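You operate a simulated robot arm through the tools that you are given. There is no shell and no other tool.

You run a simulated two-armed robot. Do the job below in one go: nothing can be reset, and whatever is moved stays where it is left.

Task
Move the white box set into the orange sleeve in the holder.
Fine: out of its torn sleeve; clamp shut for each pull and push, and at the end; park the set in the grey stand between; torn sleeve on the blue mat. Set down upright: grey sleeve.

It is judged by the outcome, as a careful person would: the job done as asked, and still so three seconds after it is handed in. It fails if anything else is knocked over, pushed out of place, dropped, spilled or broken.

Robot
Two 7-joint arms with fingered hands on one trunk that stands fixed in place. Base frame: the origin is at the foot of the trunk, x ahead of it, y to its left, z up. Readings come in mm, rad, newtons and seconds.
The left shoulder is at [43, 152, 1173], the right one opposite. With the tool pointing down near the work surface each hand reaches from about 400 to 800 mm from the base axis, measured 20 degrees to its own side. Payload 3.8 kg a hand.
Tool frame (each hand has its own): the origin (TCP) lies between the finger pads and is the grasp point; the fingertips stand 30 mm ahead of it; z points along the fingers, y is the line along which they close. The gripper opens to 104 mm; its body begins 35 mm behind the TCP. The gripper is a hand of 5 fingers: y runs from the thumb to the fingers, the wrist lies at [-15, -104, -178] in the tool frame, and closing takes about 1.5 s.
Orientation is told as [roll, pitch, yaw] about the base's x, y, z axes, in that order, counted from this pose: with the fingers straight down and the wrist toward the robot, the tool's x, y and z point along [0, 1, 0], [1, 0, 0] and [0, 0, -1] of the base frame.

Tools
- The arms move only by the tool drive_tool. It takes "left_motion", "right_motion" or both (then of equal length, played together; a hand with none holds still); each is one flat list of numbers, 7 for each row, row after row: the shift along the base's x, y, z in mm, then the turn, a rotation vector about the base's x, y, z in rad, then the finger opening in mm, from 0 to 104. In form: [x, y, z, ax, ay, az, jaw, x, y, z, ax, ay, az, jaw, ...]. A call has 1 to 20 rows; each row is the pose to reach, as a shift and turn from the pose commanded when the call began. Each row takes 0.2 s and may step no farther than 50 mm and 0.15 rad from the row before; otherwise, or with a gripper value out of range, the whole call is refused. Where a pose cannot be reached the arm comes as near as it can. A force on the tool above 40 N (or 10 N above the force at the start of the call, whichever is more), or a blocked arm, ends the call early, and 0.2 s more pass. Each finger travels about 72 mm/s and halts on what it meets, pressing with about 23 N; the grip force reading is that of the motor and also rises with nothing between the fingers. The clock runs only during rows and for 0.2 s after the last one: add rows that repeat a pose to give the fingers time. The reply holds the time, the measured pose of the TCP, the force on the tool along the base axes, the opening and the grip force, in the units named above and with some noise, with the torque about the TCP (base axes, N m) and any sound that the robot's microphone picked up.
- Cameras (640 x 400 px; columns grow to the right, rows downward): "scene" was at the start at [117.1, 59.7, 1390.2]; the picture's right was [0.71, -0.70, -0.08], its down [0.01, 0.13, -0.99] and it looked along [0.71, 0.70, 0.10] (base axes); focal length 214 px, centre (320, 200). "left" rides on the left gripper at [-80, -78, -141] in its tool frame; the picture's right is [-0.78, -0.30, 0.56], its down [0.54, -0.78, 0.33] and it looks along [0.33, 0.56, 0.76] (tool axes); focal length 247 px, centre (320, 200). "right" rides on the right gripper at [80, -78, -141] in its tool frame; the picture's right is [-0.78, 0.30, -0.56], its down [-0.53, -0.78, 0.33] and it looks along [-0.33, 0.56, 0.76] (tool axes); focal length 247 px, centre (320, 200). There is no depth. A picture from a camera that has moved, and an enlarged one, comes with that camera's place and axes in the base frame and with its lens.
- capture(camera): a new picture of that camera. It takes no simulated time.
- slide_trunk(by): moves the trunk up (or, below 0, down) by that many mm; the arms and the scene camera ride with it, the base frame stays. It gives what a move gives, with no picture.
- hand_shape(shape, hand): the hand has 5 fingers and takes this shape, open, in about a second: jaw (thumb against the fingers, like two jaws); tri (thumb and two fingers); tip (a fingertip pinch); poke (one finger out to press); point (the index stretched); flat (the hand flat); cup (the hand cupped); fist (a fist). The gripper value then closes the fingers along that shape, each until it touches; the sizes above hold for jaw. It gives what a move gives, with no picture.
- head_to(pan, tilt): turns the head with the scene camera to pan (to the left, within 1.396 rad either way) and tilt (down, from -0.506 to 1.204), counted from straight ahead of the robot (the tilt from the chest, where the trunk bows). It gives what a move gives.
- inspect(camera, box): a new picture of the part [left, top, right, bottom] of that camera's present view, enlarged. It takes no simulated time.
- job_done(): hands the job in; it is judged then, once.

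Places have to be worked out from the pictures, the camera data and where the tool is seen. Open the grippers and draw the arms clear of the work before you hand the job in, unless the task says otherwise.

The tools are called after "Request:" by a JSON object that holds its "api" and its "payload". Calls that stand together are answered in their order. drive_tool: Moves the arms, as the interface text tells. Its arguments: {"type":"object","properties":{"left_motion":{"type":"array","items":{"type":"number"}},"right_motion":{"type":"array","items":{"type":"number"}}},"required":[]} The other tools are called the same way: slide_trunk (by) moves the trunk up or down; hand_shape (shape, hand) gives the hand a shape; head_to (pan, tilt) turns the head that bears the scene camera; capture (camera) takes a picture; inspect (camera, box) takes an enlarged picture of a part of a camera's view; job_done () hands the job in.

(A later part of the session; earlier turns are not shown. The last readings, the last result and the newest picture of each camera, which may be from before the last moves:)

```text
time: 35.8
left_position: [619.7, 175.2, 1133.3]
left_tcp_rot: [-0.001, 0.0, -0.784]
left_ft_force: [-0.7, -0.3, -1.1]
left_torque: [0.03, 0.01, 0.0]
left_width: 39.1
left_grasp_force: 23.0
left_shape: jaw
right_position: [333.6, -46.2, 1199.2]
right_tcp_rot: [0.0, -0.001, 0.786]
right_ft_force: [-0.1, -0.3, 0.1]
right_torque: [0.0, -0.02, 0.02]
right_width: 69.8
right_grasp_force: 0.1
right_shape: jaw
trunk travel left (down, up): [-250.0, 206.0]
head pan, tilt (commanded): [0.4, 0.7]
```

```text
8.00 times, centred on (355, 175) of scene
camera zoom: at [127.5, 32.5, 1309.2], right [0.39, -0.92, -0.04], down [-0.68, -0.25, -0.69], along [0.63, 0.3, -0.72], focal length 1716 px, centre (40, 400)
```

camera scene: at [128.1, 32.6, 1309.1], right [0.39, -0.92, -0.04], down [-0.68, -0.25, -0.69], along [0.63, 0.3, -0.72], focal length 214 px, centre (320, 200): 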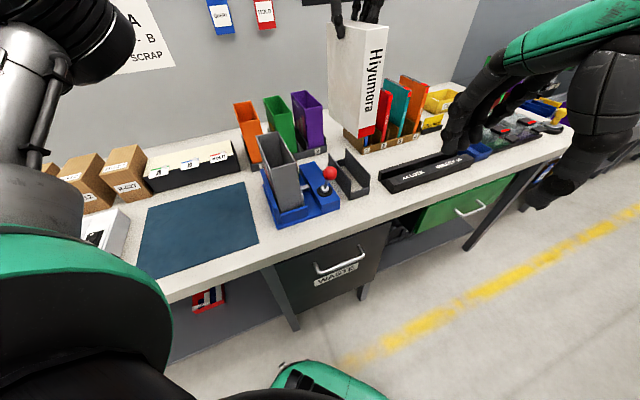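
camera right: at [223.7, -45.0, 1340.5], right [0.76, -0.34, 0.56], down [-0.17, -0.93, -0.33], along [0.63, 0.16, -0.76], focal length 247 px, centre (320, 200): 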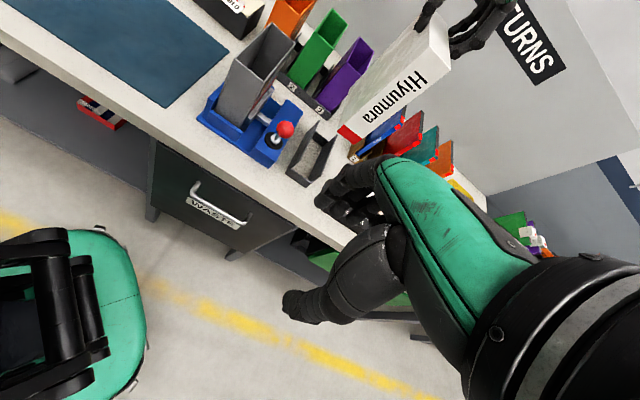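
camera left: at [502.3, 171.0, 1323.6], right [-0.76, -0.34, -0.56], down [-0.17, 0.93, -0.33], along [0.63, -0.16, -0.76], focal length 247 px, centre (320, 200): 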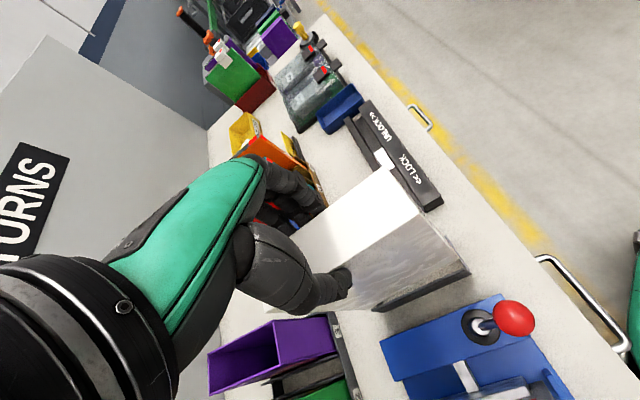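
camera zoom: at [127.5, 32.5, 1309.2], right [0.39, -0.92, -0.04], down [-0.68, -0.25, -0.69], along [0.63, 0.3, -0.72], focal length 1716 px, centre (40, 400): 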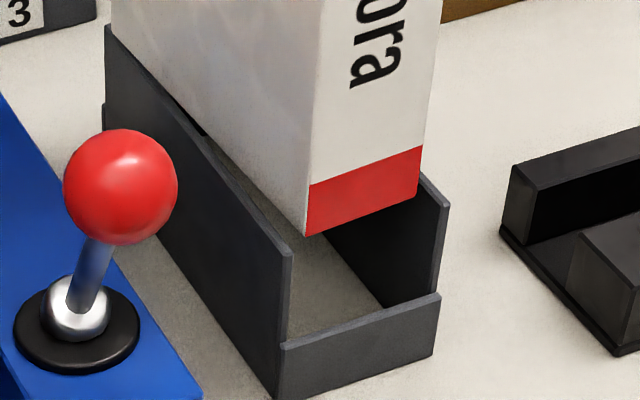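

The far end of the set now overlaps the left wall while the near end has a gap: the set sits yawed by ≈+0.066 rad in the hand. I rotate by −0.066 rad and undo the 6.5 mm v shift, then look again.

Request:
{"api": "drive_tool", "payload": {"left_motion": [0, 0, 8, 0, 0, 0, 30, 2, -2, 8, 0, 0, -0.03, 30, 4.6, -4.6, 8, 0, 0, -0.066, 30, 4.6, -4.6, 4, 0, 0, -0.066, 30, 4.6, -4.6, 1, 0, 0, -0.066, 30, 4.6, -4.6, 1, 0, 0, -0.066, 30]}}

Request:
{"api": "inspect", "payload": {"camera": "left", "box": [400, 200, 500, 280]}}

Request:
{"api": "inspect", "payload": {"camera": "left", "box": [340, 255, 440, 335]}}

Request:
{"api": "inspect", "payload": {"camera": "right", "box": [280, 115, 345, 190]}}

Request:
{"api": "inspect", "payload": {"camera": "scene", "box": [325, 140, 385, 200]}}

```text
time: 37.2
left_position: [624.2, 171.7, 1133.5]
left_tcp_rot: [-0.003, 0.0, -0.85]
left_ft_force: [0.3, 0.4, -4.0]
left_torque: [0.03, -0.01, 0.0]
left_width: 39.4
left_grasp_force: 23.3
left_shape: jaw
right_position: [333.2, -46.5, 1199.8]
right_tcp_rot: [0.0, 0.001, 0.785]
right_ft_force: [-0.2, 0.7, 0.3]
right_torque: [0.01, 0.02, -0.01]
right_width: 69.7
right_grasp_force: 0.0
right_shape: jaw
trunk travel left (down, up): [-250.0, 206.0]
head pan, tilt (commanded): [0.4, 0.7]
```

```text
5.00 times, centred on (450, 240) of left
camera zoom: at [513.4, 177.6, 1273.9], right [-0.78, -0.29, -0.56], down [-0.11, 0.94, -0.33], along [0.62, -0.2, -0.76], focal length 1235 px, centre (-330, 0)
```

zoom: 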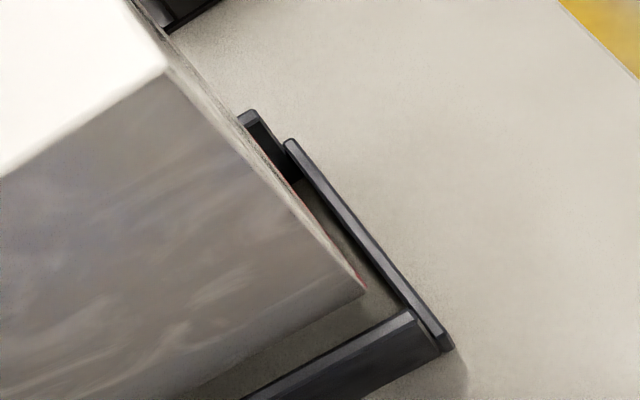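

```text
5.00 times, centred on (390, 295) of left
camera zoom: at [513.4, 177.6, 1273.9], right [-0.78, -0.29, -0.56], down [-0.11, 0.94, -0.33], along [0.62, -0.2, -0.76], focal length 1235 px, centre (-30, -275)
```

zoom: 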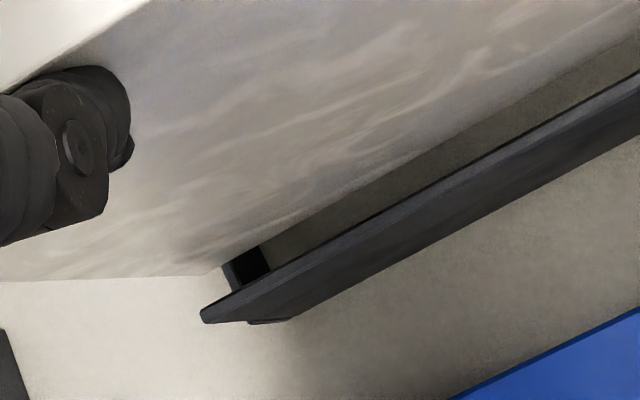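

```text
5.33 times, centred on (312, 152) of right
camera zoom: at [223.6, -44.9, 1340.5], right [0.76, -0.34, 0.56], down [-0.17, -0.93, -0.33], along [0.63, 0.16, -0.76], focal length 1317 px, centre (360, 453)
```

zoom: 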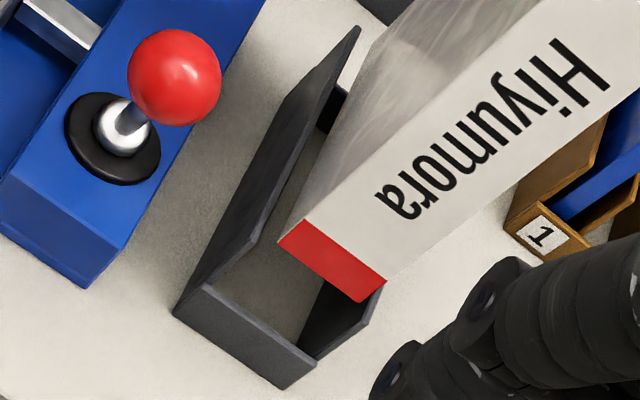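

```text
6.67 times, centred on (355, 170) of scene
camera zoom: at [128.0, 32.7, 1309.2], right [0.39, -0.92, -0.04], down [-0.68, -0.25, -0.69], along [0.63, 0.3, -0.72], focal length 1430 px, centre (87, 400)
```

zoom: 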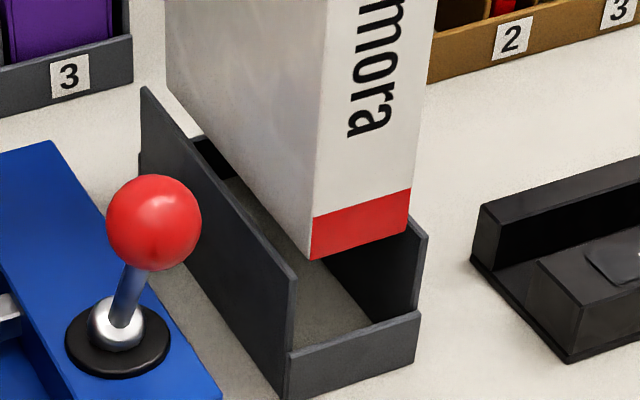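

Now the set is aligned with the stand in yaw and centred (≈5 mm gaps all around). I lower it 62 mm into the stand, watching the force.

Request:
{"api": "drive_tool", "payload": {"left_motion": [0.5, 0.5, -8, 0, 0, 0, 30, 1, 1, -16, 0, 0, 0, 30, 1, 1, -24, 0, 0, 0, 30, 1, 1, -32, 0, 0, 0, 30, 1, 1, -40, 0, 0, 0, 30, 1, 1, -48, 0, 0, 0, 30, 1, 1, -56, 0, 0, 0, 30, 1, 1, -62, 0, 0, 0, 30, 1, 1, -62, 0, 0, 0, 30]}}

Request:
{"api": "inspect", "payload": {"camera": "scene", "box": [310, 100, 400, 210]}}

Request:
{"api": "inspect", "payload": {"camera": "left", "box": [340, 200, 500, 340]}}

```text
time: 39.2
left_position: [624.1, 172.5, 1070.6]
left_tcp_rot: [-0.001, -0.001, -0.849]
left_ft_force: [-0.7, -0.6, -4.0]
left_torque: [0.01, -0.01, -0.01]
left_width: 39.5
left_grasp_force: 22.9
left_shape: jaw
right_position: [334.7, -45.0, 1200.5]
right_tcp_rot: [-0.001, -0.001, 0.787]
right_ft_force: [0.4, 0.3, 1.5]
right_torque: [-0.02, 0.02, -0.02]
right_width: 69.8
right_grasp_force: 0.0
right_shape: jaw
trunk travel left (down, up): [-250.0, 206.0]
head pan, tilt (commanded): [0.4, 0.7]
```

```text
3.64 times, centred on (355, 155) of scene
camera zoom: at [127.9, 32.7, 1309.2], right [0.39, -0.92, -0.04], down [-0.68, -0.25, -0.69], along [0.63, 0.3, -0.72], focal length 780 px, centre (193, 364)
```

zoom: 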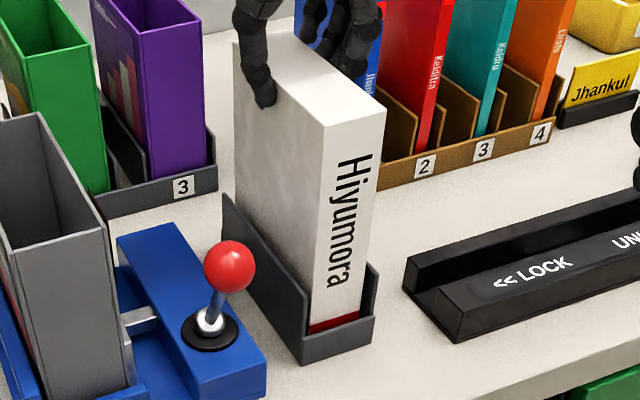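

```text
2.86 times, centred on (420, 270) of left
camera zoom: at [514.0, 178.4, 1212.4], right [-0.78, -0.29, -0.56], down [-0.11, 0.94, -0.33], along [0.62, -0.2, -0.76], focal length 706 px, centre (34, 0)
```

zoom: 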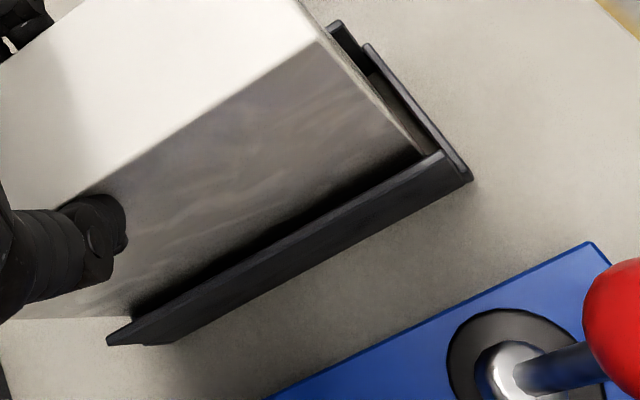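

It's inside the stand without contact. I lower in 2 mm steps until the force shows it standing on the floor.

Request:
{"api": "drive_tool", "payload": {"left_motion": [0, 0, -2, 0, 0, 0, 30, 0, 0, -4, 0, 0, 0, 30, 0, 0, -6, 0, 0, 0, 30, 0, 0, -8, 0, 0, 0, 30, 0, 0, -8, 0, 0, 0, 30]}}

```text
time: 40.4
left_position: [625.5, 172.7, 1064.1]
left_tcp_rot: [-0.001, 0.0, -0.85]
left_ft_force: [0.8, -1.3, -3.6]
left_torque: [0.01, -0.02, -0.01]
left_width: 39.5
left_grasp_force: 23.4
left_shape: jaw
right_position: [334.7, -45.3, 1199.5]
right_tcp_rot: [0.0, 0.001, 0.784]
right_ft_force: [-0.3, 0.5, 0.2]
right_torque: [-0.03, 0.01, 0.01]
right_width: 69.8
right_grasp_force: 0.0
right_shape: jaw
trunk travel left (down, up): [-250.0, 206.0]
head pan, tilt (commanded): [0.4, 0.7]
```

No contact yet (still carrying ≈3.6 N). I continue in 2 mm steps.

Request:
{"api": "drive_tool", "payload": {"left_motion": [0, 0, -1.5, 0, 0, 0, 30, 0, 0, -3, 0, 0, 0, 30, 0, 0, -4.5, 0, 0, 0, 30, 0, 0, -4.5, 0, 0, 0, 30]}}

```text
time: 41.4
left_position: [624.8, 171.2, 1061.7]
left_tcp_rot: [0.003, -0.004, -0.849]
left_ft_force: [1.6, -3.3, 10.2]
left_torque: [0.03, -0.07, -0.02]
left_width: 39.6
left_grasp_force: 23.1
left_shape: jaw
right_position: [332.7, -47.1, 1201.7]
right_tcp_rot: [0.0, -0.002, 0.787]
right_ft_force: [-0.2, 0.3, 0.9]
right_torque: [-0.02, -0.01, 0.01]
right_width: 69.8
right_grasp_force: 0.1
right_shape: jaw
trunk travel left (down, up): [-250.0, 206.0]
head pan, tilt (commanded): [0.4, 0.7]
```

Contact with the floor (≈10 N up at TCP z≈1062). I ease off 1 mm, open the hand slowly and rise clear.

Request:
{"api": "drive_tool", "payload": {"left_motion": [0, 0, 1.5, 0, 0, 0, 38, 0, 0, 1.5, 0, 0, 0, 46, 0, 0, 1.5, 0, 0, 0, 56, 0, 0, 1.5, 0, 0, 0, 66, 0, 0, 1.5, 0, 0, 0, 76, 0, 0, 1.5, 0, 0, 0, 76, 0, 0, 15, 0, 0, 0, 76, 0, 0, 35, 0, 0, 0, 76, 0, 0, 65, 0, 0, 0, 76, 0, 0, 100, 0, 0, 0, 76, 0, 0, 100, 0, 0, 0, 76]}}

Request:
{"api": "inspect", "payload": {"camera": "scene", "box": [230, 60, 430, 220]}}

Request:
{"api": "capture", "payload": {"camera": "left"}}

```text
time: 43.8
left_position: [625.8, 170.7, 1160.7]
left_tcp_rot: [-0.002, 0.0, -0.852]
left_ft_force: [-0.2, -0.3, 1.1]
left_torque: [0.0, -0.01, -0.03]
left_width: 75.6
left_grasp_force: 0.1
left_shape: jaw
right_position: [333.4, -45.4, 1200.8]
right_tcp_rot: [0.0, 0.0, 0.785]
right_ft_force: [-1.2, 0.3, 0.6]
right_torque: [-0.06, -0.03, -0.03]
right_width: 69.7
right_grasp_force: 0.1
right_shape: jaw
trunk travel left (down, up): [-250.0, 206.0]
head pan, tilt (commanded): [0.4, 0.7]
```

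```text
2.50 times, centred on (330, 140) of scene
camera zoom: at [127.7, 32.8, 1309.2], right [0.39, -0.92, -0.04], down [-0.68, -0.25, -0.69], along [0.63, 0.3, -0.72], focal length 536 px, centre (295, 350)
```

zoom: 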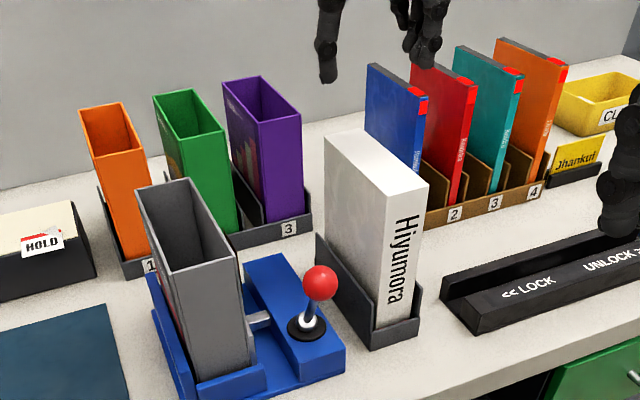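

```text
taken
camera left: at [513.5, 177.4, 1300.5], right [-0.78, -0.29, -0.56], down [-0.11, 0.94, -0.33], along [0.62, -0.2, -0.76], focal length 247 px, centre (320, 200)
```

left: 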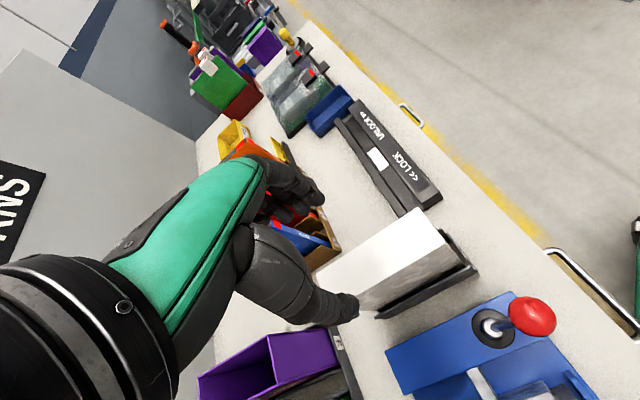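

The set stands upright in the grey stand. I withdraw the left hand up and to the left, returning to yaw −0.785, to make room for the right hand.

Request:
{"api": "drive_tool", "payload": {"left_motion": [-15, 18, 30, 0, 0, 0.01, 76, -38, 43, 55, 0, 0, 0.02, 76, -62, 69, 78, 0, 0, 0.03, 76, -86, 96, 100, 0, 0, 0.04, 76, -110, 123, 120, 0, 0, 0.05, 76, -135, 150, 138, 0, 0, 0.06, 76, -160, 177, 154, 0, 0, 0.066, 76, -184, 204, 168, 0, 0, 0.066, 76, -205, 228, 180, 0, 0, 0.066, 76, -225, 249, 190, 0, 0, 0.066, 90, -225, 249, 190, 0, 0, 0.066, 90]}}

Request:
{"api": "capture", "payload": {"camera": "left"}}

Request:
{"api": "inspect", "payload": {"camera": "right", "box": [180, 30, 360, 210]}}

```text
time: 46.2
left_position: [399.6, 421.7, 1349.1]
left_tcp_rot: [-0.003, 0.0, -0.785]
left_ft_force: [-0.4, -0.6, -0.1]
left_torque: [-0.02, 0.01, 0.01]
left_width: 89.8
left_grasp_force: 0.1
left_shape: jaw
right_position: [335.5, -46.5, 1199.0]
right_tcp_rot: [-0.001, 0.0, 0.785]
right_ft_force: [-0.6, -0.3, -0.1]
right_torque: [0.01, -0.03, -0.01]
right_width: 69.7
right_grasp_force: 0.1
right_shape: jaw
trunk travel left (down, up): [-250.0, 206.0]
head pan, tilt (commanded): [0.4, 0.7]
```

```text
taken
camera left: at [288.2, 420.2, 1490.3], right [-0.76, -0.34, -0.56], down [-0.17, 0.93, -0.33], along [0.63, -0.16, -0.76], focal length 247 px, centre (320, 200)
```

left: 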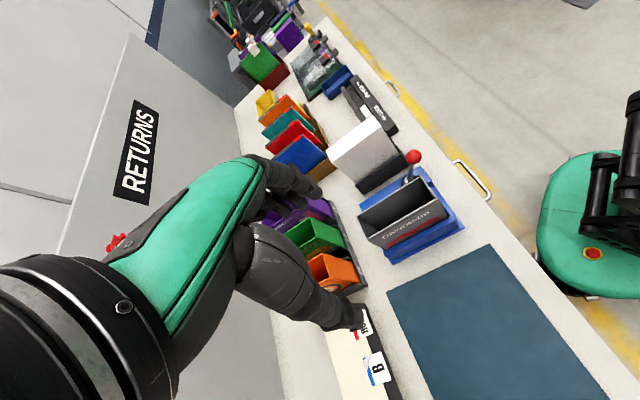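

```text
2.22 times, centred on (270, 120) of right
camera zoom: at [223.3, -45.1, 1340.6], right [0.76, -0.34, 0.56], down [-0.17, -0.93, -0.33], along [0.63, 0.16, -0.76], focal length 549 px, centre (431, 378)
```

zoom: 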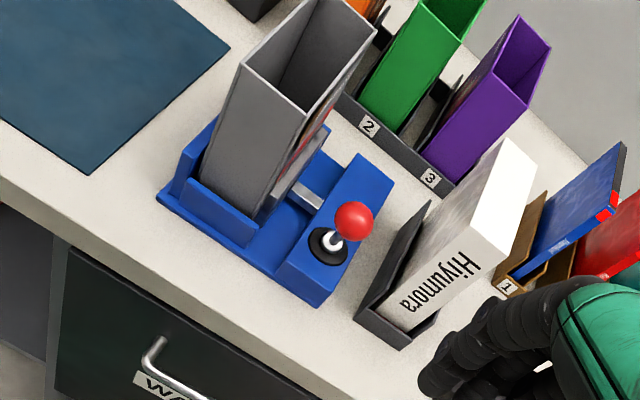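

Clamp must be opened now with the set standing next to the lever, so I first check how far the right hand's fingers spread sideways, by viewing the right hand from the scene camera.

Request:
{"api": "head_to", "payload": {"pan": 0.15, "tilt": 0.6}}

Request:
{"api": "capture", "payload": {"camera": "scene"}}

```text
time: 47.0
left_position: [399.0, 421.4, 1349.1]
left_tcp_rot: [0.0, 0.0, -0.785]
left_ft_force: [0.3, 0.4, -0.9]
left_torque: [-0.01, 0.01, -0.02]
left_width: 89.9
left_grasp_force: 0.1
left_shape: jaw
right_position: [333.3, -46.0, 1199.7]
right_tcp_rot: [0.001, 0.002, 0.785]
right_ft_force: [-0.6, -1.2, -0.3]
right_torque: [-0.02, -0.03, 0.01]
right_width: 69.9
right_grasp_force: 0.1
right_shape: jaw
trunk travel left (down, up): [-250.0, 206.0]
head pan, tilt (commanded): [0.15, 0.6]
```

```text
taken
camera scene: at [137.4, 12.9, 1316.7], right [0.15, -0.99, -0.02], down [-0.65, -0.08, -0.76], along [0.75, 0.12, -0.65], focal length 214 px, centre (320, 200)
```

scene: 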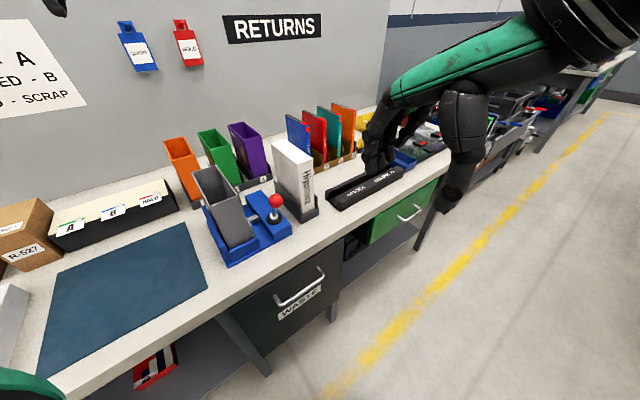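

I zoom on the right hand to see where its outer fingers are relative to the TCP.

Request:
{"api": "inspect", "payload": {"camera": "scene", "box": [340, 70, 500, 230]}}

```text
2.50 times, centred on (420, 150) of scene
camera zoom: at [137.4, 12.9, 1316.7], right [0.15, -0.99, -0.02], down [-0.65, -0.08, -0.76], along [0.75, 0.12, -0.65], focal length 536 px, centre (70, 325)
```

zoom: 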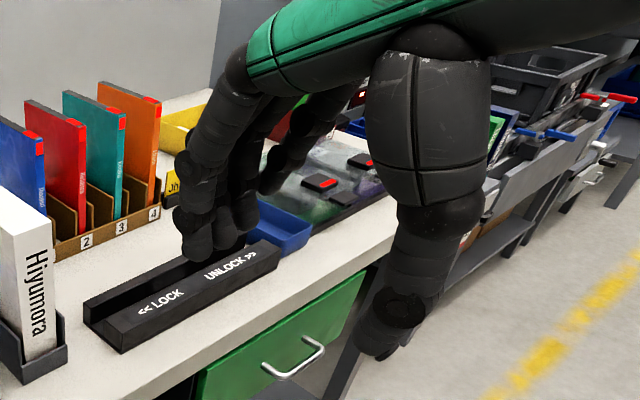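

The right hand's fingers reach about 56 mm to the −v side of its TCP; the knob (≈[492,176,990]) leaves ≈20 mm to the parked set's face. I bring the right hand above the knob, biased 4 mm away from the set.

Request:
{"api": "drive_tool", "payload": {"right_motion": [26, 37, 0, 0, 0, 0, 60, 52, 75, 0, 0, 0, 0, 60, 78, 112, 0, 0, 0, 0, 60, 104, 150, 0, 0, 0, 0, 60, 130, 187, -20, 0, 0, 0, 60, 156, 224, -50, 0, 0, 0, 60, 156, 224, -80, 0, 0, 0, 60, 156, 224, -80, 0, 0, 0, 60]}}

Request:
{"api": "capture", "payload": {"camera": "right"}}

Request:
{"api": "inspect", "payload": {"camera": "left", "box": [320, 80, 480, 260]}}

Request:
{"api": "inspect", "payload": {"camera": "scene", "box": [190, 80, 390, 260]}}

```text
refused: row 6 steps farther than a row can; nothing moved
```

```text
taken
camera right: at [222.9, -44.9, 1340.7], right [0.76, -0.34, 0.56], down [-0.17, -0.93, -0.33], along [0.63, 0.16, -0.76], focal length 247 px, centre (320, 200)
```

right: 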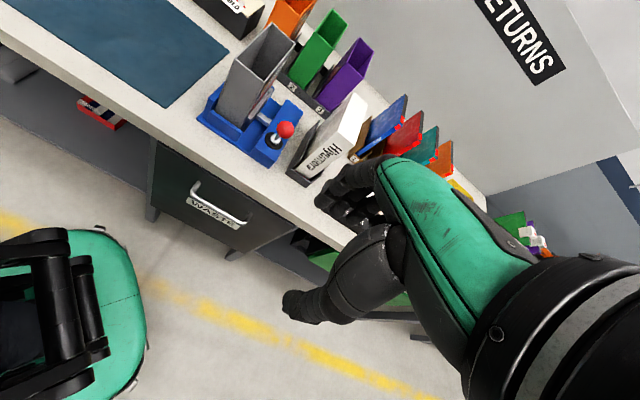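

```text
2.22 times, centred on (400, 170) of left
camera zoom: at [288.1, 420.1, 1490.2], right [-0.76, -0.34, -0.56], down [-0.17, 0.93, -0.33], along [0.63, -0.16, -0.76], focal length 549 px, centre (142, 267)
```

zoom: 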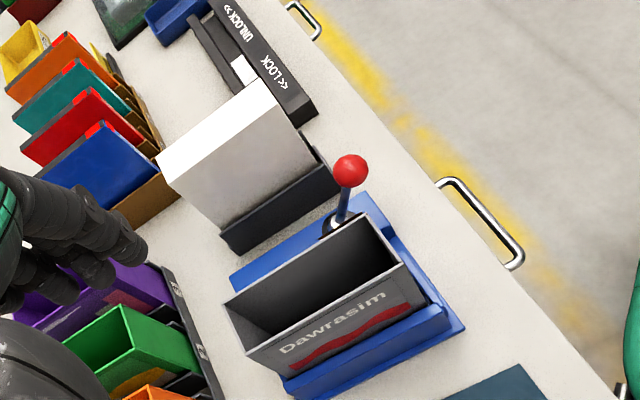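

```text
2.22 times, centred on (290, 170) of scene
camera zoom: at [137.4, 12.9, 1316.7], right [0.15, -0.99, -0.02], down [-0.65, -0.08, -0.76], along [0.75, 0.12, -0.65], focal length 477 px, centre (387, 267)
```

zoom: 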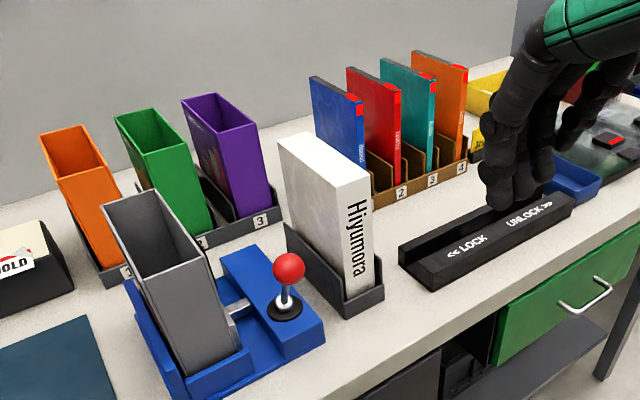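

The call was refused for a too large step; I split the path into smaller rows.

Request:
{"api": "drive_tool", "payload": {"right_motion": [22, 32, 0, 0, 0, 0, 60, 45, 64, 0, 0, 0, 0, 60, 67, 96, 0, 0, 0, 0, 60, 89, 128, 0, 0, 0, 0, 60, 112, 160, -10, 0, 0, 0, 60, 134, 192, -30, 0, 0, 0, 60, 156, 224, -50, 0, 0, 0, 60, 156, 224, -80, 0, 0, 0, 60, 156, 224, -80, 0, 0, 0, 60]}}

Request:
{"api": "capture", "payload": {"camera": "right"}}

Request:
{"api": "inspect", "payload": {"camera": "left", "box": [320, 80, 480, 260]}}

Request:
{"api": "inspect", "payload": {"camera": "scene", "box": [190, 80, 390, 260]}}

```text
time: 49.0
left_position: [399.6, 421.5, 1349.6]
left_tcp_rot: [0.0, -0.001, -0.784]
left_ft_force: [0.0, -0.3, 0.2]
left_torque: [0.01, 0.0, 0.0]
left_width: 90.2
left_grasp_force: 0.1
left_shape: jaw
right_position: [488.9, 177.3, 1119.8]
right_tcp_rot: [0.0, -0.001, 0.784]
right_ft_force: [0.4, -0.1, -0.2]
right_torque: [-0.02, -0.04, 0.0]
right_width: 60.5
right_grasp_force: 0.1
right_shape: jaw
trunk travel left (down, up): [-250.0, 206.0]
head pan, tilt (commanded): [0.15, 0.6]
```

```text
taken
camera right: at [377.9, 178.9, 1260.9], right [0.76, -0.34, 0.56], down [-0.17, -0.93, -0.33], along [0.63, 0.16, -0.76], focal length 247 px, centre (320, 200)
```

right: 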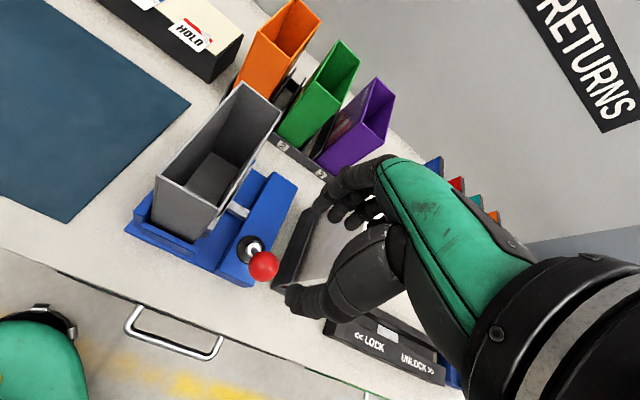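

```text
2.22 times, centred on (400, 170) of left
camera zoom: at [287.8, 419.9, 1490.4], right [-0.76, -0.34, -0.56], down [-0.17, 0.93, -0.33], along [0.63, -0.16, -0.76], focal length 549 px, centre (142, 267)
```

zoom: 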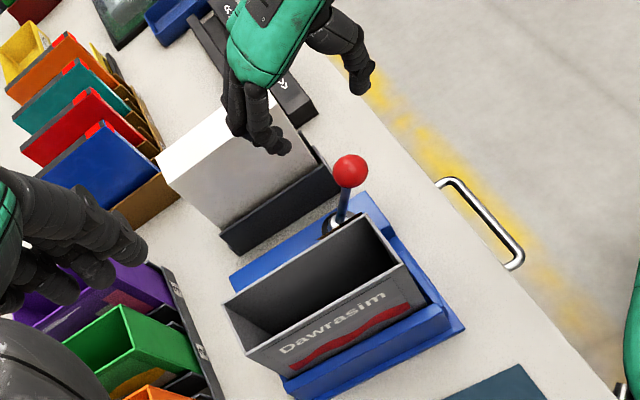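

```text
2.22 times, centred on (290, 170) of scene
camera zoom: at [137.2, 12.7, 1316.8], right [0.15, -0.99, -0.02], down [-0.65, -0.08, -0.76], along [0.75, 0.12, -0.65], focal length 477 px, centre (387, 267)
```

zoom: 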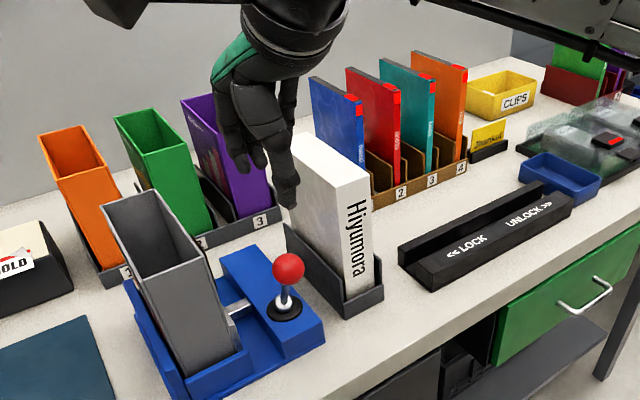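

The clearance looks adequate, but I add margin by yawing the right hand +0.2 rad (pinky side away from the set) and descend to just over the set's top level first.

Request:
{"api": "drive_tool", "payload": {"right_motion": [0, 0, 0, 0, 0, 0.1, 60, 0, 0, 0, 0, 0, 0.2, 55, 0, 0, -15, 0, 0, 0.2, 50, 0, 0, -30, 0, 0, 0.2, 50, 0, 0, -30, 0, 0, 0.2, 50]}}

Request:
{"api": "capture", "payload": {"camera": "right"}}

Request:
{"api": "inspect", "payload": {"camera": "left", "box": [340, 90, 450, 210]}}

Request:
{"api": "inspect", "payload": {"camera": "scene", "box": [240, 90, 370, 240]}}

```text
time: 50.1
left_position: [399.2, 422.2, 1349.0]
left_tcp_rot: [-0.001, 0.0, -0.784]
left_ft_force: [-0.8, 0.1, 0.3]
left_torque: [0.01, -0.02, 0.01]
left_width: 89.7
left_grasp_force: 0.0
left_shape: jaw
right_position: [489.4, 178.5, 1088.9]
right_tcp_rot: [-0.002, 0.001, 0.985]
right_ft_force: [0.2, -0.8, 0.2]
right_torque: [0.0, 0.0, -0.02]
right_width: 50.6
right_grasp_force: 0.0
right_shape: jaw
trunk travel left (down, up): [-250.0, 206.0]
head pan, tilt (commanded): [0.15, 0.6]
```

```text
taken
camera right: at [380.4, 157.6, 1230.5], right [0.81, -0.18, 0.56], down [0.02, -0.94, -0.33], along [0.59, 0.28, -0.76], focal length 247 px, centre (320, 200)
```

right: 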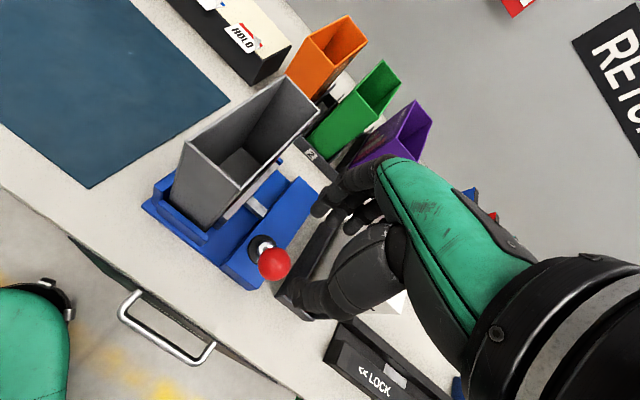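

```text
3.33 times, centred on (395, 150) of left
camera zoom: at [287.9, 420.3, 1490.2], right [-0.76, -0.34, -0.56], down [-0.17, 0.93, -0.33], along [0.63, -0.16, -0.76], focal length 823 px, centre (70, 367)
```

zoom: 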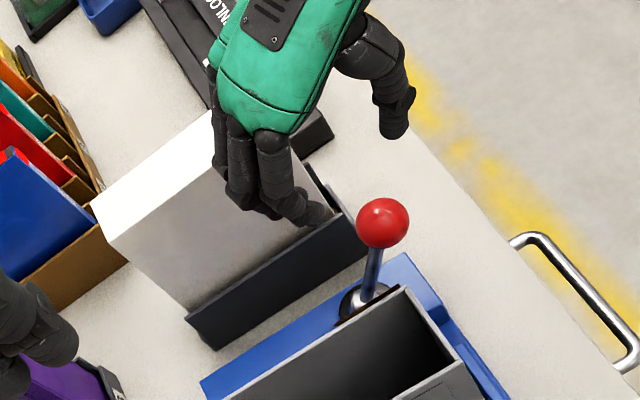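

```text
2.67 times, centred on (305, 165) of scene
camera zoom: at [137.3, 13.0, 1316.8], right [0.15, -0.99, -0.02], down [-0.65, -0.08, -0.76], along [0.75, 0.12, -0.65], focal length 572 px, centre (360, 293)
```

zoom: 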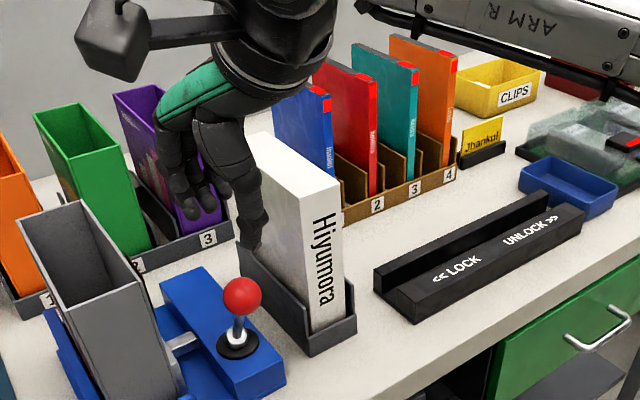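

The outer fingers stay ≥15–20 mm from the set. I descend the rest to straddle the knob.

Request:
{"api": "drive_tool", "payload": {"right_motion": [0, 0, -20, 0, 0, 0, 50, 0, 0, -40, 0, 0, 0, 50, 0, 0, -60, 0, 0, 0, 50, 0, 0, -75, 0, 0, 0, 50, 0, 0, -86, 0, 0, 0, 50, 0, 0, -86, 0, 0, 0, 50]}}

Request:
{"api": "capture", "payload": {"camera": "right"}}

Request:
{"api": "inspect", "payload": {"camera": "left", "box": [340, 90, 450, 210]}}

Request:
{"api": "inspect", "payload": {"camera": "scene", "box": [240, 90, 370, 240]}}

```text
time: 51.5
left_position: [400.2, 421.8, 1349.2]
left_tcp_rot: [-0.001, -0.001, -0.783]
left_ft_force: [0.1, -0.4, -0.5]
left_torque: [-0.01, 0.02, -0.01]
left_width: 90.1
left_grasp_force: 0.0
left_shape: jaw
right_position: [490.3, 178.2, 1002.7]
right_tcp_rot: [0.0, 0.001, 0.984]
right_ft_force: [0.0, -0.1, -0.2]
right_torque: [0.01, -0.02, 0.0]
right_width: 50.4
right_grasp_force: 0.0
right_shape: jaw
trunk travel left (down, up): [-250.0, 206.0]
head pan, tilt (commanded): [0.15, 0.6]
```

```text
taken
camera right: at [381.1, 157.9, 1144.4], right [0.81, -0.18, 0.56], down [0.02, -0.94, -0.33], along [0.59, 0.28, -0.76], focal length 247 px, centre (320, 200)
```

right: 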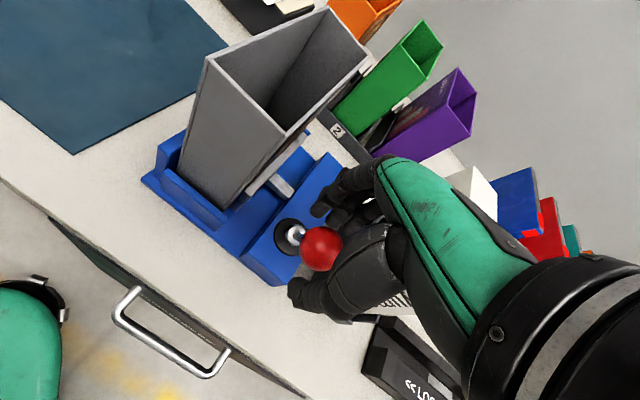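

```text
3.33 times, centred on (395, 150) of left
camera zoom: at [288.0, 420.3, 1490.2], right [-0.76, -0.34, -0.56], down [-0.17, 0.93, -0.33], along [0.63, -0.16, -0.76], focal length 823 px, centre (70, 367)
```

zoom: 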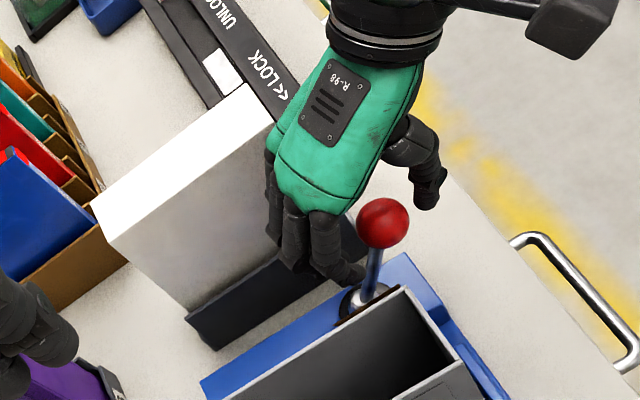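

```text
2.67 times, centred on (305, 165) of scene
camera zoom: at [137.4, 12.9, 1316.8], right [0.15, -0.99, -0.02], down [-0.65, -0.08, -0.76], along [0.75, 0.12, -0.65], focal length 572 px, centre (360, 293)
```

zoom: 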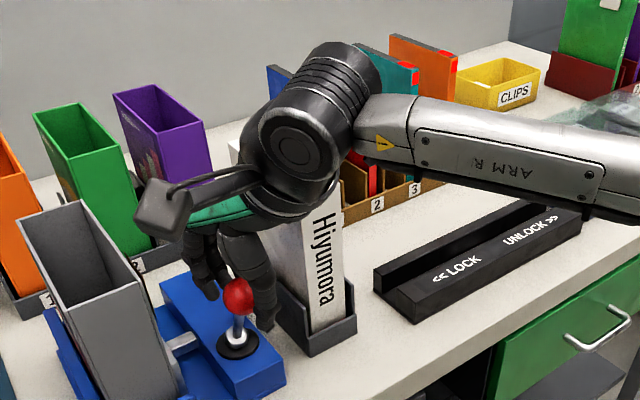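

The knob is between the fingers. I close to 38 mm and push the lever away (+u) along its arc, first 45 mm.

Request:
{"api": "drive_tool", "payload": {"right_motion": [0, 0, 0, 0, 0, 0, 38, 0, 0, 0, 0, 0, 0, 38, 4, 4, 2, 0, 0, 0, 38, 9, 9, 4, 0, 0, 0, 38, 14, 14, 6, 0, 0, 0, 38, 19, 19, 7, 0, 0, 0, 38, 24, 24, 8, 0, 0, 0, 38, 29, 29, 8, 0, 0, 0, 38, 34, 34, 8, 0, 0, 0, 38, 34, 34, 8, 0, 0, 0, 38]}}

Request:
{"api": "capture", "payload": {"camera": "right"}}

Request:
{"api": "inspect", "payload": {"camera": "left", "box": [340, 90, 450, 210]}}

```text
time: 53.8
left_position: [398.9, 421.2, 1350.7]
left_tcp_rot: [-0.001, 0.0, -0.783]
left_ft_force: [0.2, 0.2, 0.1]
left_torque: [-0.01, 0.01, -0.01]
left_width: 89.9
left_grasp_force: 0.0
left_shape: jaw
right_position: [523.6, 211.9, 1012.5]
right_tcp_rot: [-0.002, 0.0, 0.987]
right_ft_force: [1.3, -1.2, -0.5]
right_torque: [-0.03, 0.01, 0.0]
right_width: 38.6
right_grasp_force: 0.1
right_shape: jaw
trunk travel left (down, up): [-250.0, 206.0]
head pan, tilt (commanded): [0.15, 0.6]
```

```text
taken
camera right: at [414.7, 191.4, 1152.7], right [0.81, -0.18, 0.56], down [0.02, -0.94, -0.33], along [0.59, 0.28, -0.76], focal length 247 px, centre (320, 200)
```

right: 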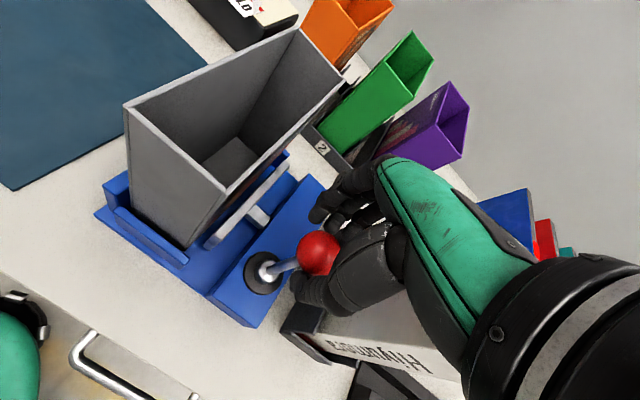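

```text
3.33 times, centred on (395, 150) of left
camera zoom: at [288.0, 419.9, 1490.3], right [-0.76, -0.34, -0.56], down [-0.17, 0.93, -0.33], along [0.63, -0.16, -0.76], focal length 823 px, centre (70, 367)
```

zoom: 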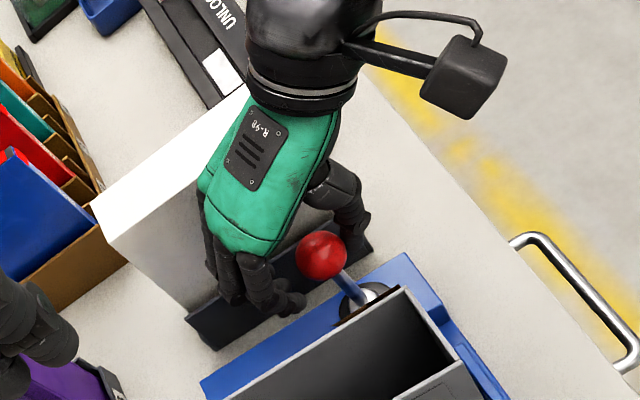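

The lever follows with negligible force. I continue pushing to the far stop.

Request:
{"api": "drive_tool", "payload": {"right_motion": [4, 5, 0, 0, 0, 0, 38, 9, 10, -1, 0, 0, 0, 38, 14, 15, -3, 0, 0, 0, 38, 18, 19, -5, 0, 0, 0, 38, 22, 23, -7, 0, 0, 0, 38, 26, 27, -9, 0, 0, 0, 38, 26, 27, -9, 0, 0, 0, 38]}}

Request:
{"api": "capture", "payload": {"camera": "right"}}

Request:
{"api": "inspect", "payload": {"camera": "left", "box": [340, 90, 450, 210]}}

```text
time: 55.4
left_position: [399.4, 422.8, 1350.5]
left_tcp_rot: [-0.001, 0.001, -0.783]
left_ft_force: [-0.3, -0.6, -0.5]
left_torque: [0.02, -0.01, -0.01]
left_width: 89.8
left_grasp_force: 0.1
left_shape: jaw
right_position: [546.4, 235.0, 1005.3]
right_tcp_rot: [0.001, 0.002, 0.986]
right_ft_force: [-1.0, -1.0, 0.1]
right_torque: [-0.03, 0.03, 0.0]
right_width: 38.4
right_grasp_force: 0.0
right_shape: jaw
right hand out of reach, approached as far as the arm can: row 6, 7
trunk travel left (down, up): [-250.0, 206.0]
head pan, tilt (commanded): [0.15, 0.6]
```

```text
taken
camera right: at [436.9, 214.5, 1145.2], right [0.81, -0.18, 0.56], down [0.02, -0.94, -0.33], along [0.59, 0.28, -0.76], focal length 247 px, centre (320, 200)
```

right: 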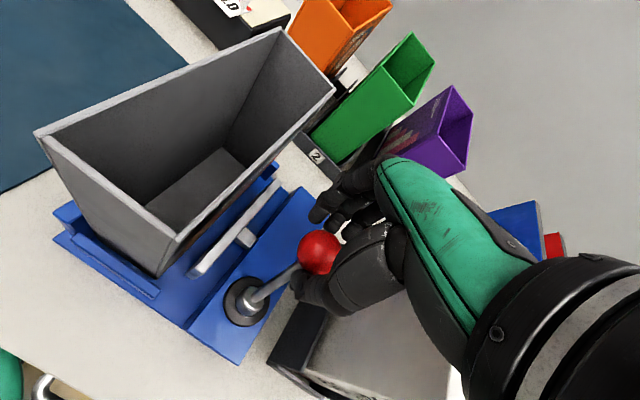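

```text
3.33 times, centred on (395, 150) of left
camera zoom: at [288.1, 420.3, 1490.2], right [-0.76, -0.34, -0.56], down [-0.17, 0.93, -0.33], along [0.63, -0.16, -0.76], focal length 823 px, centre (70, 367)
```

zoom: 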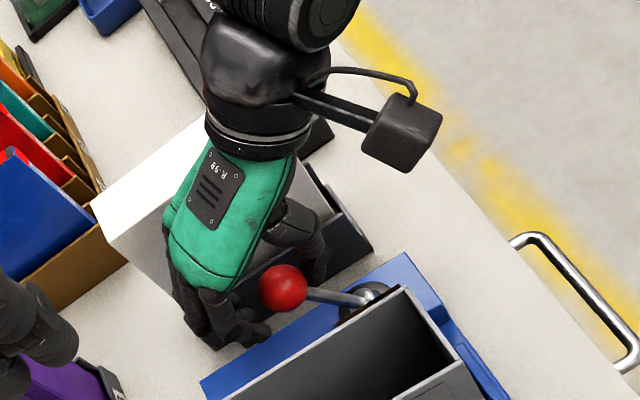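

The lever is back at its original open position (knob ≈[544,229]) and a gap shows at the jaw. I open the right hand, rise straight up, and retreat.

Request:
{"api": "drive_tool", "payload": {"right_motion": [-2, -2, 0, 0, 0, 0, 50, -2, -2, 0, 0, 0, 0, 58, -2, -2, 15, 0, 0, 0, 58, -2, -2, 40, 0, 0, 0, 58, -2, -2, 75, 0, 0, 0, 58, -5, -5, 115, 0, 0, 0, 58, -25, -30, 140, 0, 0, 0, 58, -50, -65, 160, 0, 0, -0.05, 58, -75, -100, 175, 0, 0, -0.1, 58, -100, -138, 185, 0, 0, -0.15, 58, -125, -175, 190, 0, 0, -0.2, 58, -150, -212, 195, 0, 0, -0.2, 58, -175, -245, 195, 0, 0, -0.2, 60, -200, -275, 195, 0, 0, -0.2, 60, -200, -275, 195, 0, 0, -0.2, 60]}}

Request:
{"api": "capture", "payload": {"camera": "right"}}

Request:
{"api": "inspect", "payload": {"camera": "left", "box": [340, 110, 480, 270]}}

Request:
{"api": "inspect", "payload": {"camera": "scene", "box": [180, 110, 340, 270]}}

```text
time: 58.5
left_position: [399.3, 421.8, 1350.8]
left_tcp_rot: [-0.001, 0.0, -0.784]
left_ft_force: [0.1, 0.0, 0.6]
left_torque: [-0.02, 0.01, -0.02]
left_width: 89.8
left_grasp_force: 0.1
left_shape: jaw
right_position: [345.5, -39.8, 1200.0]
right_tcp_rot: [-0.001, 0.0, 0.786]
right_ft_force: [1.2, -0.3, 0.4]
right_torque: [0.0, -0.02, 0.03]
right_width: 59.5
right_grasp_force: 0.1
right_shape: jaw
right hand out of reach, approached as far as the arm can: row 5, 6
trunk travel left (down, up): [-250.0, 206.0]
head pan, tilt (commanded): [0.15, 0.6]
```

```text
taken
camera right: at [235.2, -38.3, 1340.5], right [0.76, -0.34, 0.56], down [-0.17, -0.93, -0.33], along [0.63, 0.16, -0.76], focal length 247 px, centre (320, 200)
```

right: 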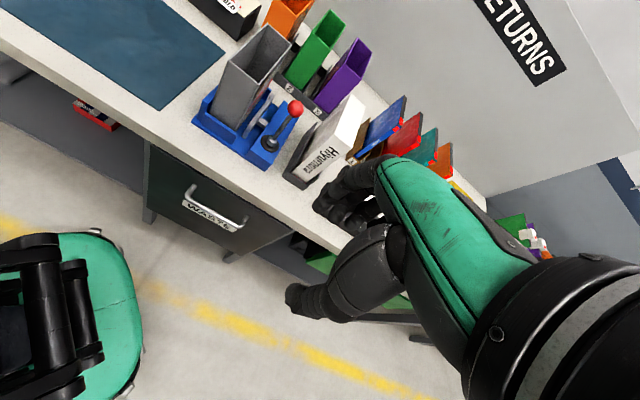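

```text
2.50 times, centred on (410, 190) of left
camera zoom: at [288.5, 420.8, 1489.9], right [-0.76, -0.34, -0.56], down [-0.17, 0.93, -0.33], along [0.63, -0.16, -0.76], focal length 617 px, centre (95, 225)
```

zoom: 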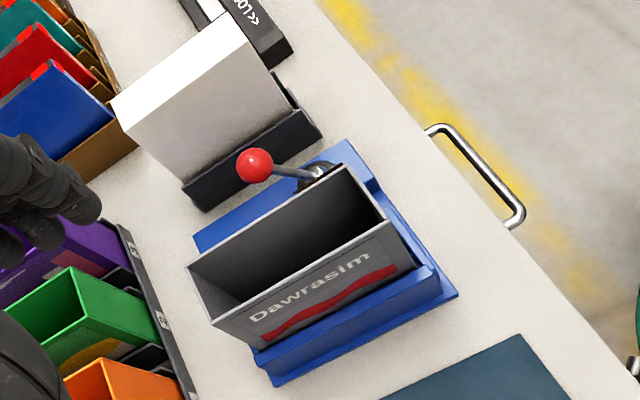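

```text
2.50 times, centred on (260, 190) of scene
camera zoom: at [137.7, 13.4, 1316.7], right [0.15, -0.99, -0.02], down [-0.65, -0.08, -0.76], along [0.75, 0.12, -0.65], focal length 536 px, centre (470, 225)
```

zoom: 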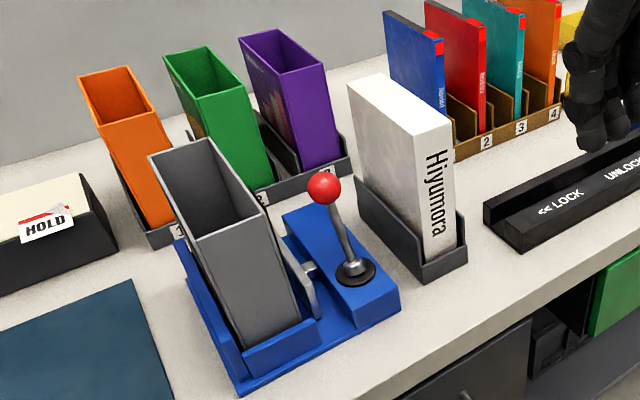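

The clamp is open (gap on the right of the sleeve). I now measure the grey sleeve's rim from the left and right cameras.

Request:
{"api": "inspect", "payload": {"camera": "left", "box": [370, 165, 470, 255]}}

Request:
{"api": "inspect", "payload": {"camera": "right", "box": [190, 10, 310, 150]}}

Request:
{"api": "inspect", "payload": {"camera": "left", "box": [380, 230, 640, 400]}}

```text
4.44 times, centred on (420, 210) of left
camera zoom: at [288.5, 420.8, 1489.9], right [-0.76, -0.34, -0.56], down [-0.17, 0.93, -0.33], along [0.63, -0.16, -0.76], focal length 1098 px, centre (-124, 156)
```

zoom: 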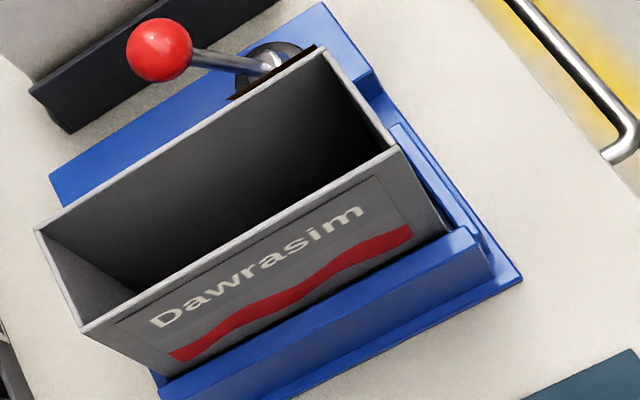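

```text
2.86 times, centred on (250, 80) of right
camera zoom: at [235.2, -38.3, 1340.5], right [0.76, -0.34, 0.56], down [-0.17, -0.93, -0.33], along [0.63, 0.16, -0.76], focal length 706 px, centre (520, 543)
```

zoom: 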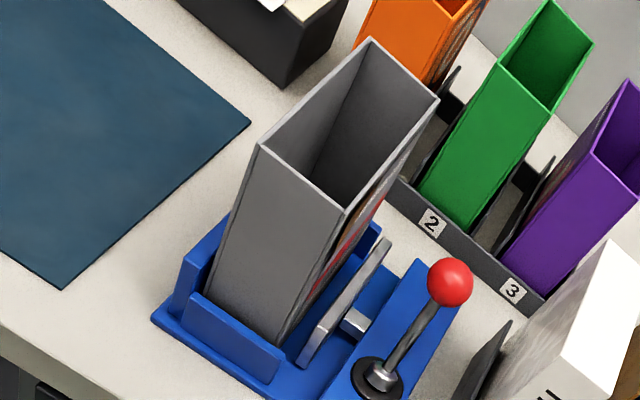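

```text
2.35 times, centred on (510, 315) of left
camera zoom: at [288.5, 420.8, 1489.9], right [-0.76, -0.34, -0.56], down [-0.17, 0.93, -0.33], along [0.63, -0.16, -0.76], focal length 581 px, centre (-127, -71)
```

zoom: 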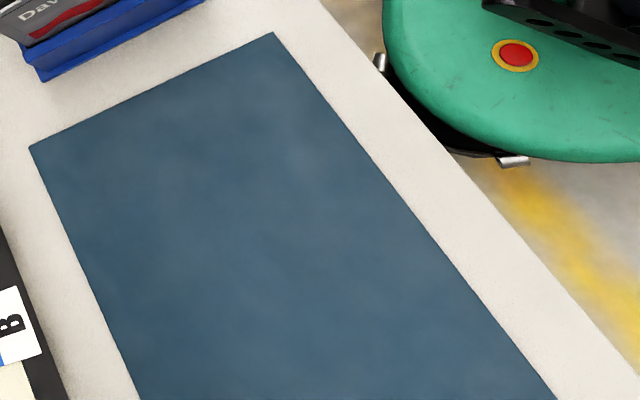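

Sleeve rim: centre ≈[482,311], z≈1033.5, 152×55 mm. The mat's right edge runs along v≈−18 from u≈446 to 699. I move the left hand above the sleeve with yaw −0.85 (to cancel the twist seen while gripping).

Request:
{"api": "drive_tool", "payload": {"left_motion": [10, -16, -28, 0, 0, -0.01, 85, 21, -33, -56, 0, 0, -0.02, 85, 32, -50, -84, 0, 0, -0.03, 85, 43, -67, -112, 0, 0, -0.04, 85, 54, -84, -140, 0, 0, -0.05, 85, 65, -101, -170, 0, 0, -0.06, 85, 75.7, -117.7, -200, 0, 0, -0.065, 85, 75.7, -117.7, -235, 0, 0, -0.065, 85, 75.7, -117.7, -265, 0, 0, -0.065, 85, 75.7, -117.7, -265, 0, 0, -0.065, 85]}}

Request:
{"api": "capture", "payload": {"camera": "left"}}

Request:
{"api": "inspect", "payload": {"camera": "scene", "box": [160, 60, 320, 270]}}

Request:
{"api": "inspect", "payload": {"camera": "right", "box": [180, 0, 340, 150]}}

```text
time: 60.8
left_position: [476.4, 302.3, 1085.1]
left_tcp_rot: [0.0, 0.001, -0.849]
left_ft_force: [0.2, 1.0, -0.1]
left_torque: [0.0, 0.01, 0.03]
left_width: 85.3
left_grasp_force: 0.0
left_shape: jaw
right_position: [346.0, -40.3, 1199.0]
right_tcp_rot: [0.0, 0.001, 0.786]
right_ft_force: [-0.3, 0.7, 0.0]
right_torque: [-0.01, 0.0, -0.01]
right_width: 59.5
right_grasp_force: 0.1
right_shape: jaw
trunk travel left (down, up): [-250.0, 206.0]
head pan, tilt (commanded): [0.15, 0.6]
```

```text
taken
camera left: at [364.6, 308.5, 1225.3], right [-0.78, -0.29, -0.56], down [-0.11, 0.94, -0.33], along [0.62, -0.2, -0.76], focal length 247 px, centre (320, 200)
```

left: 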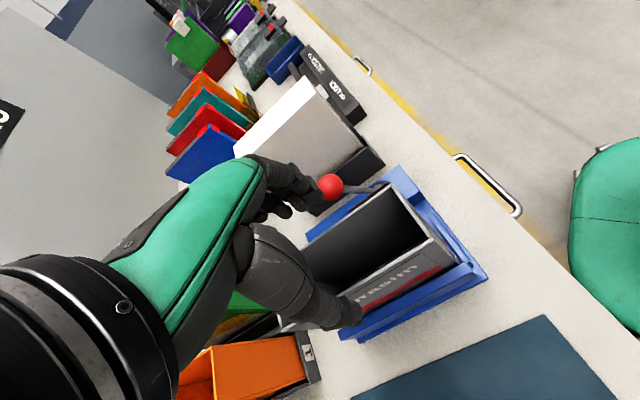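

```text
1.90 times, centred on (240, 165) of scene
camera zoom: at [137.4, 12.4, 1316.8], right [0.15, -0.99, -0.02], down [-0.65, -0.08, -0.76], along [0.75, 0.12, -0.65], focal length 408 px, centre (472, 267)
```

zoom: 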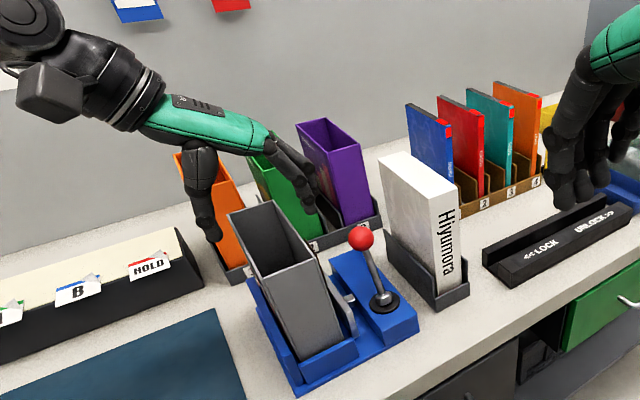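

```text
2.67 times, centred on (260, 75) of right
camera zoom: at [235.2, -39.0, 1340.6], right [0.76, -0.34, 0.56], down [-0.17, -0.93, -0.33], along [0.63, 0.16, -0.76], focal length 659 px, centre (480, 533)
```

zoom: 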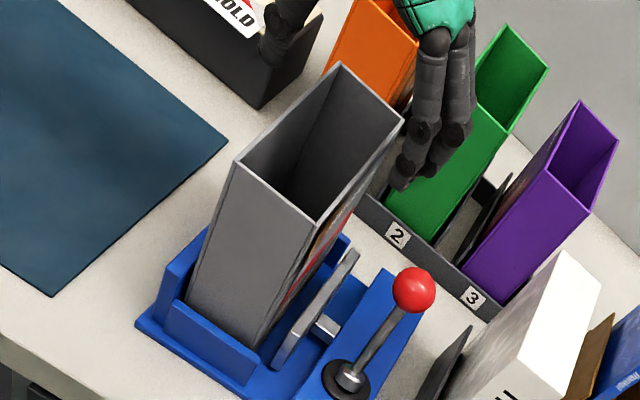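

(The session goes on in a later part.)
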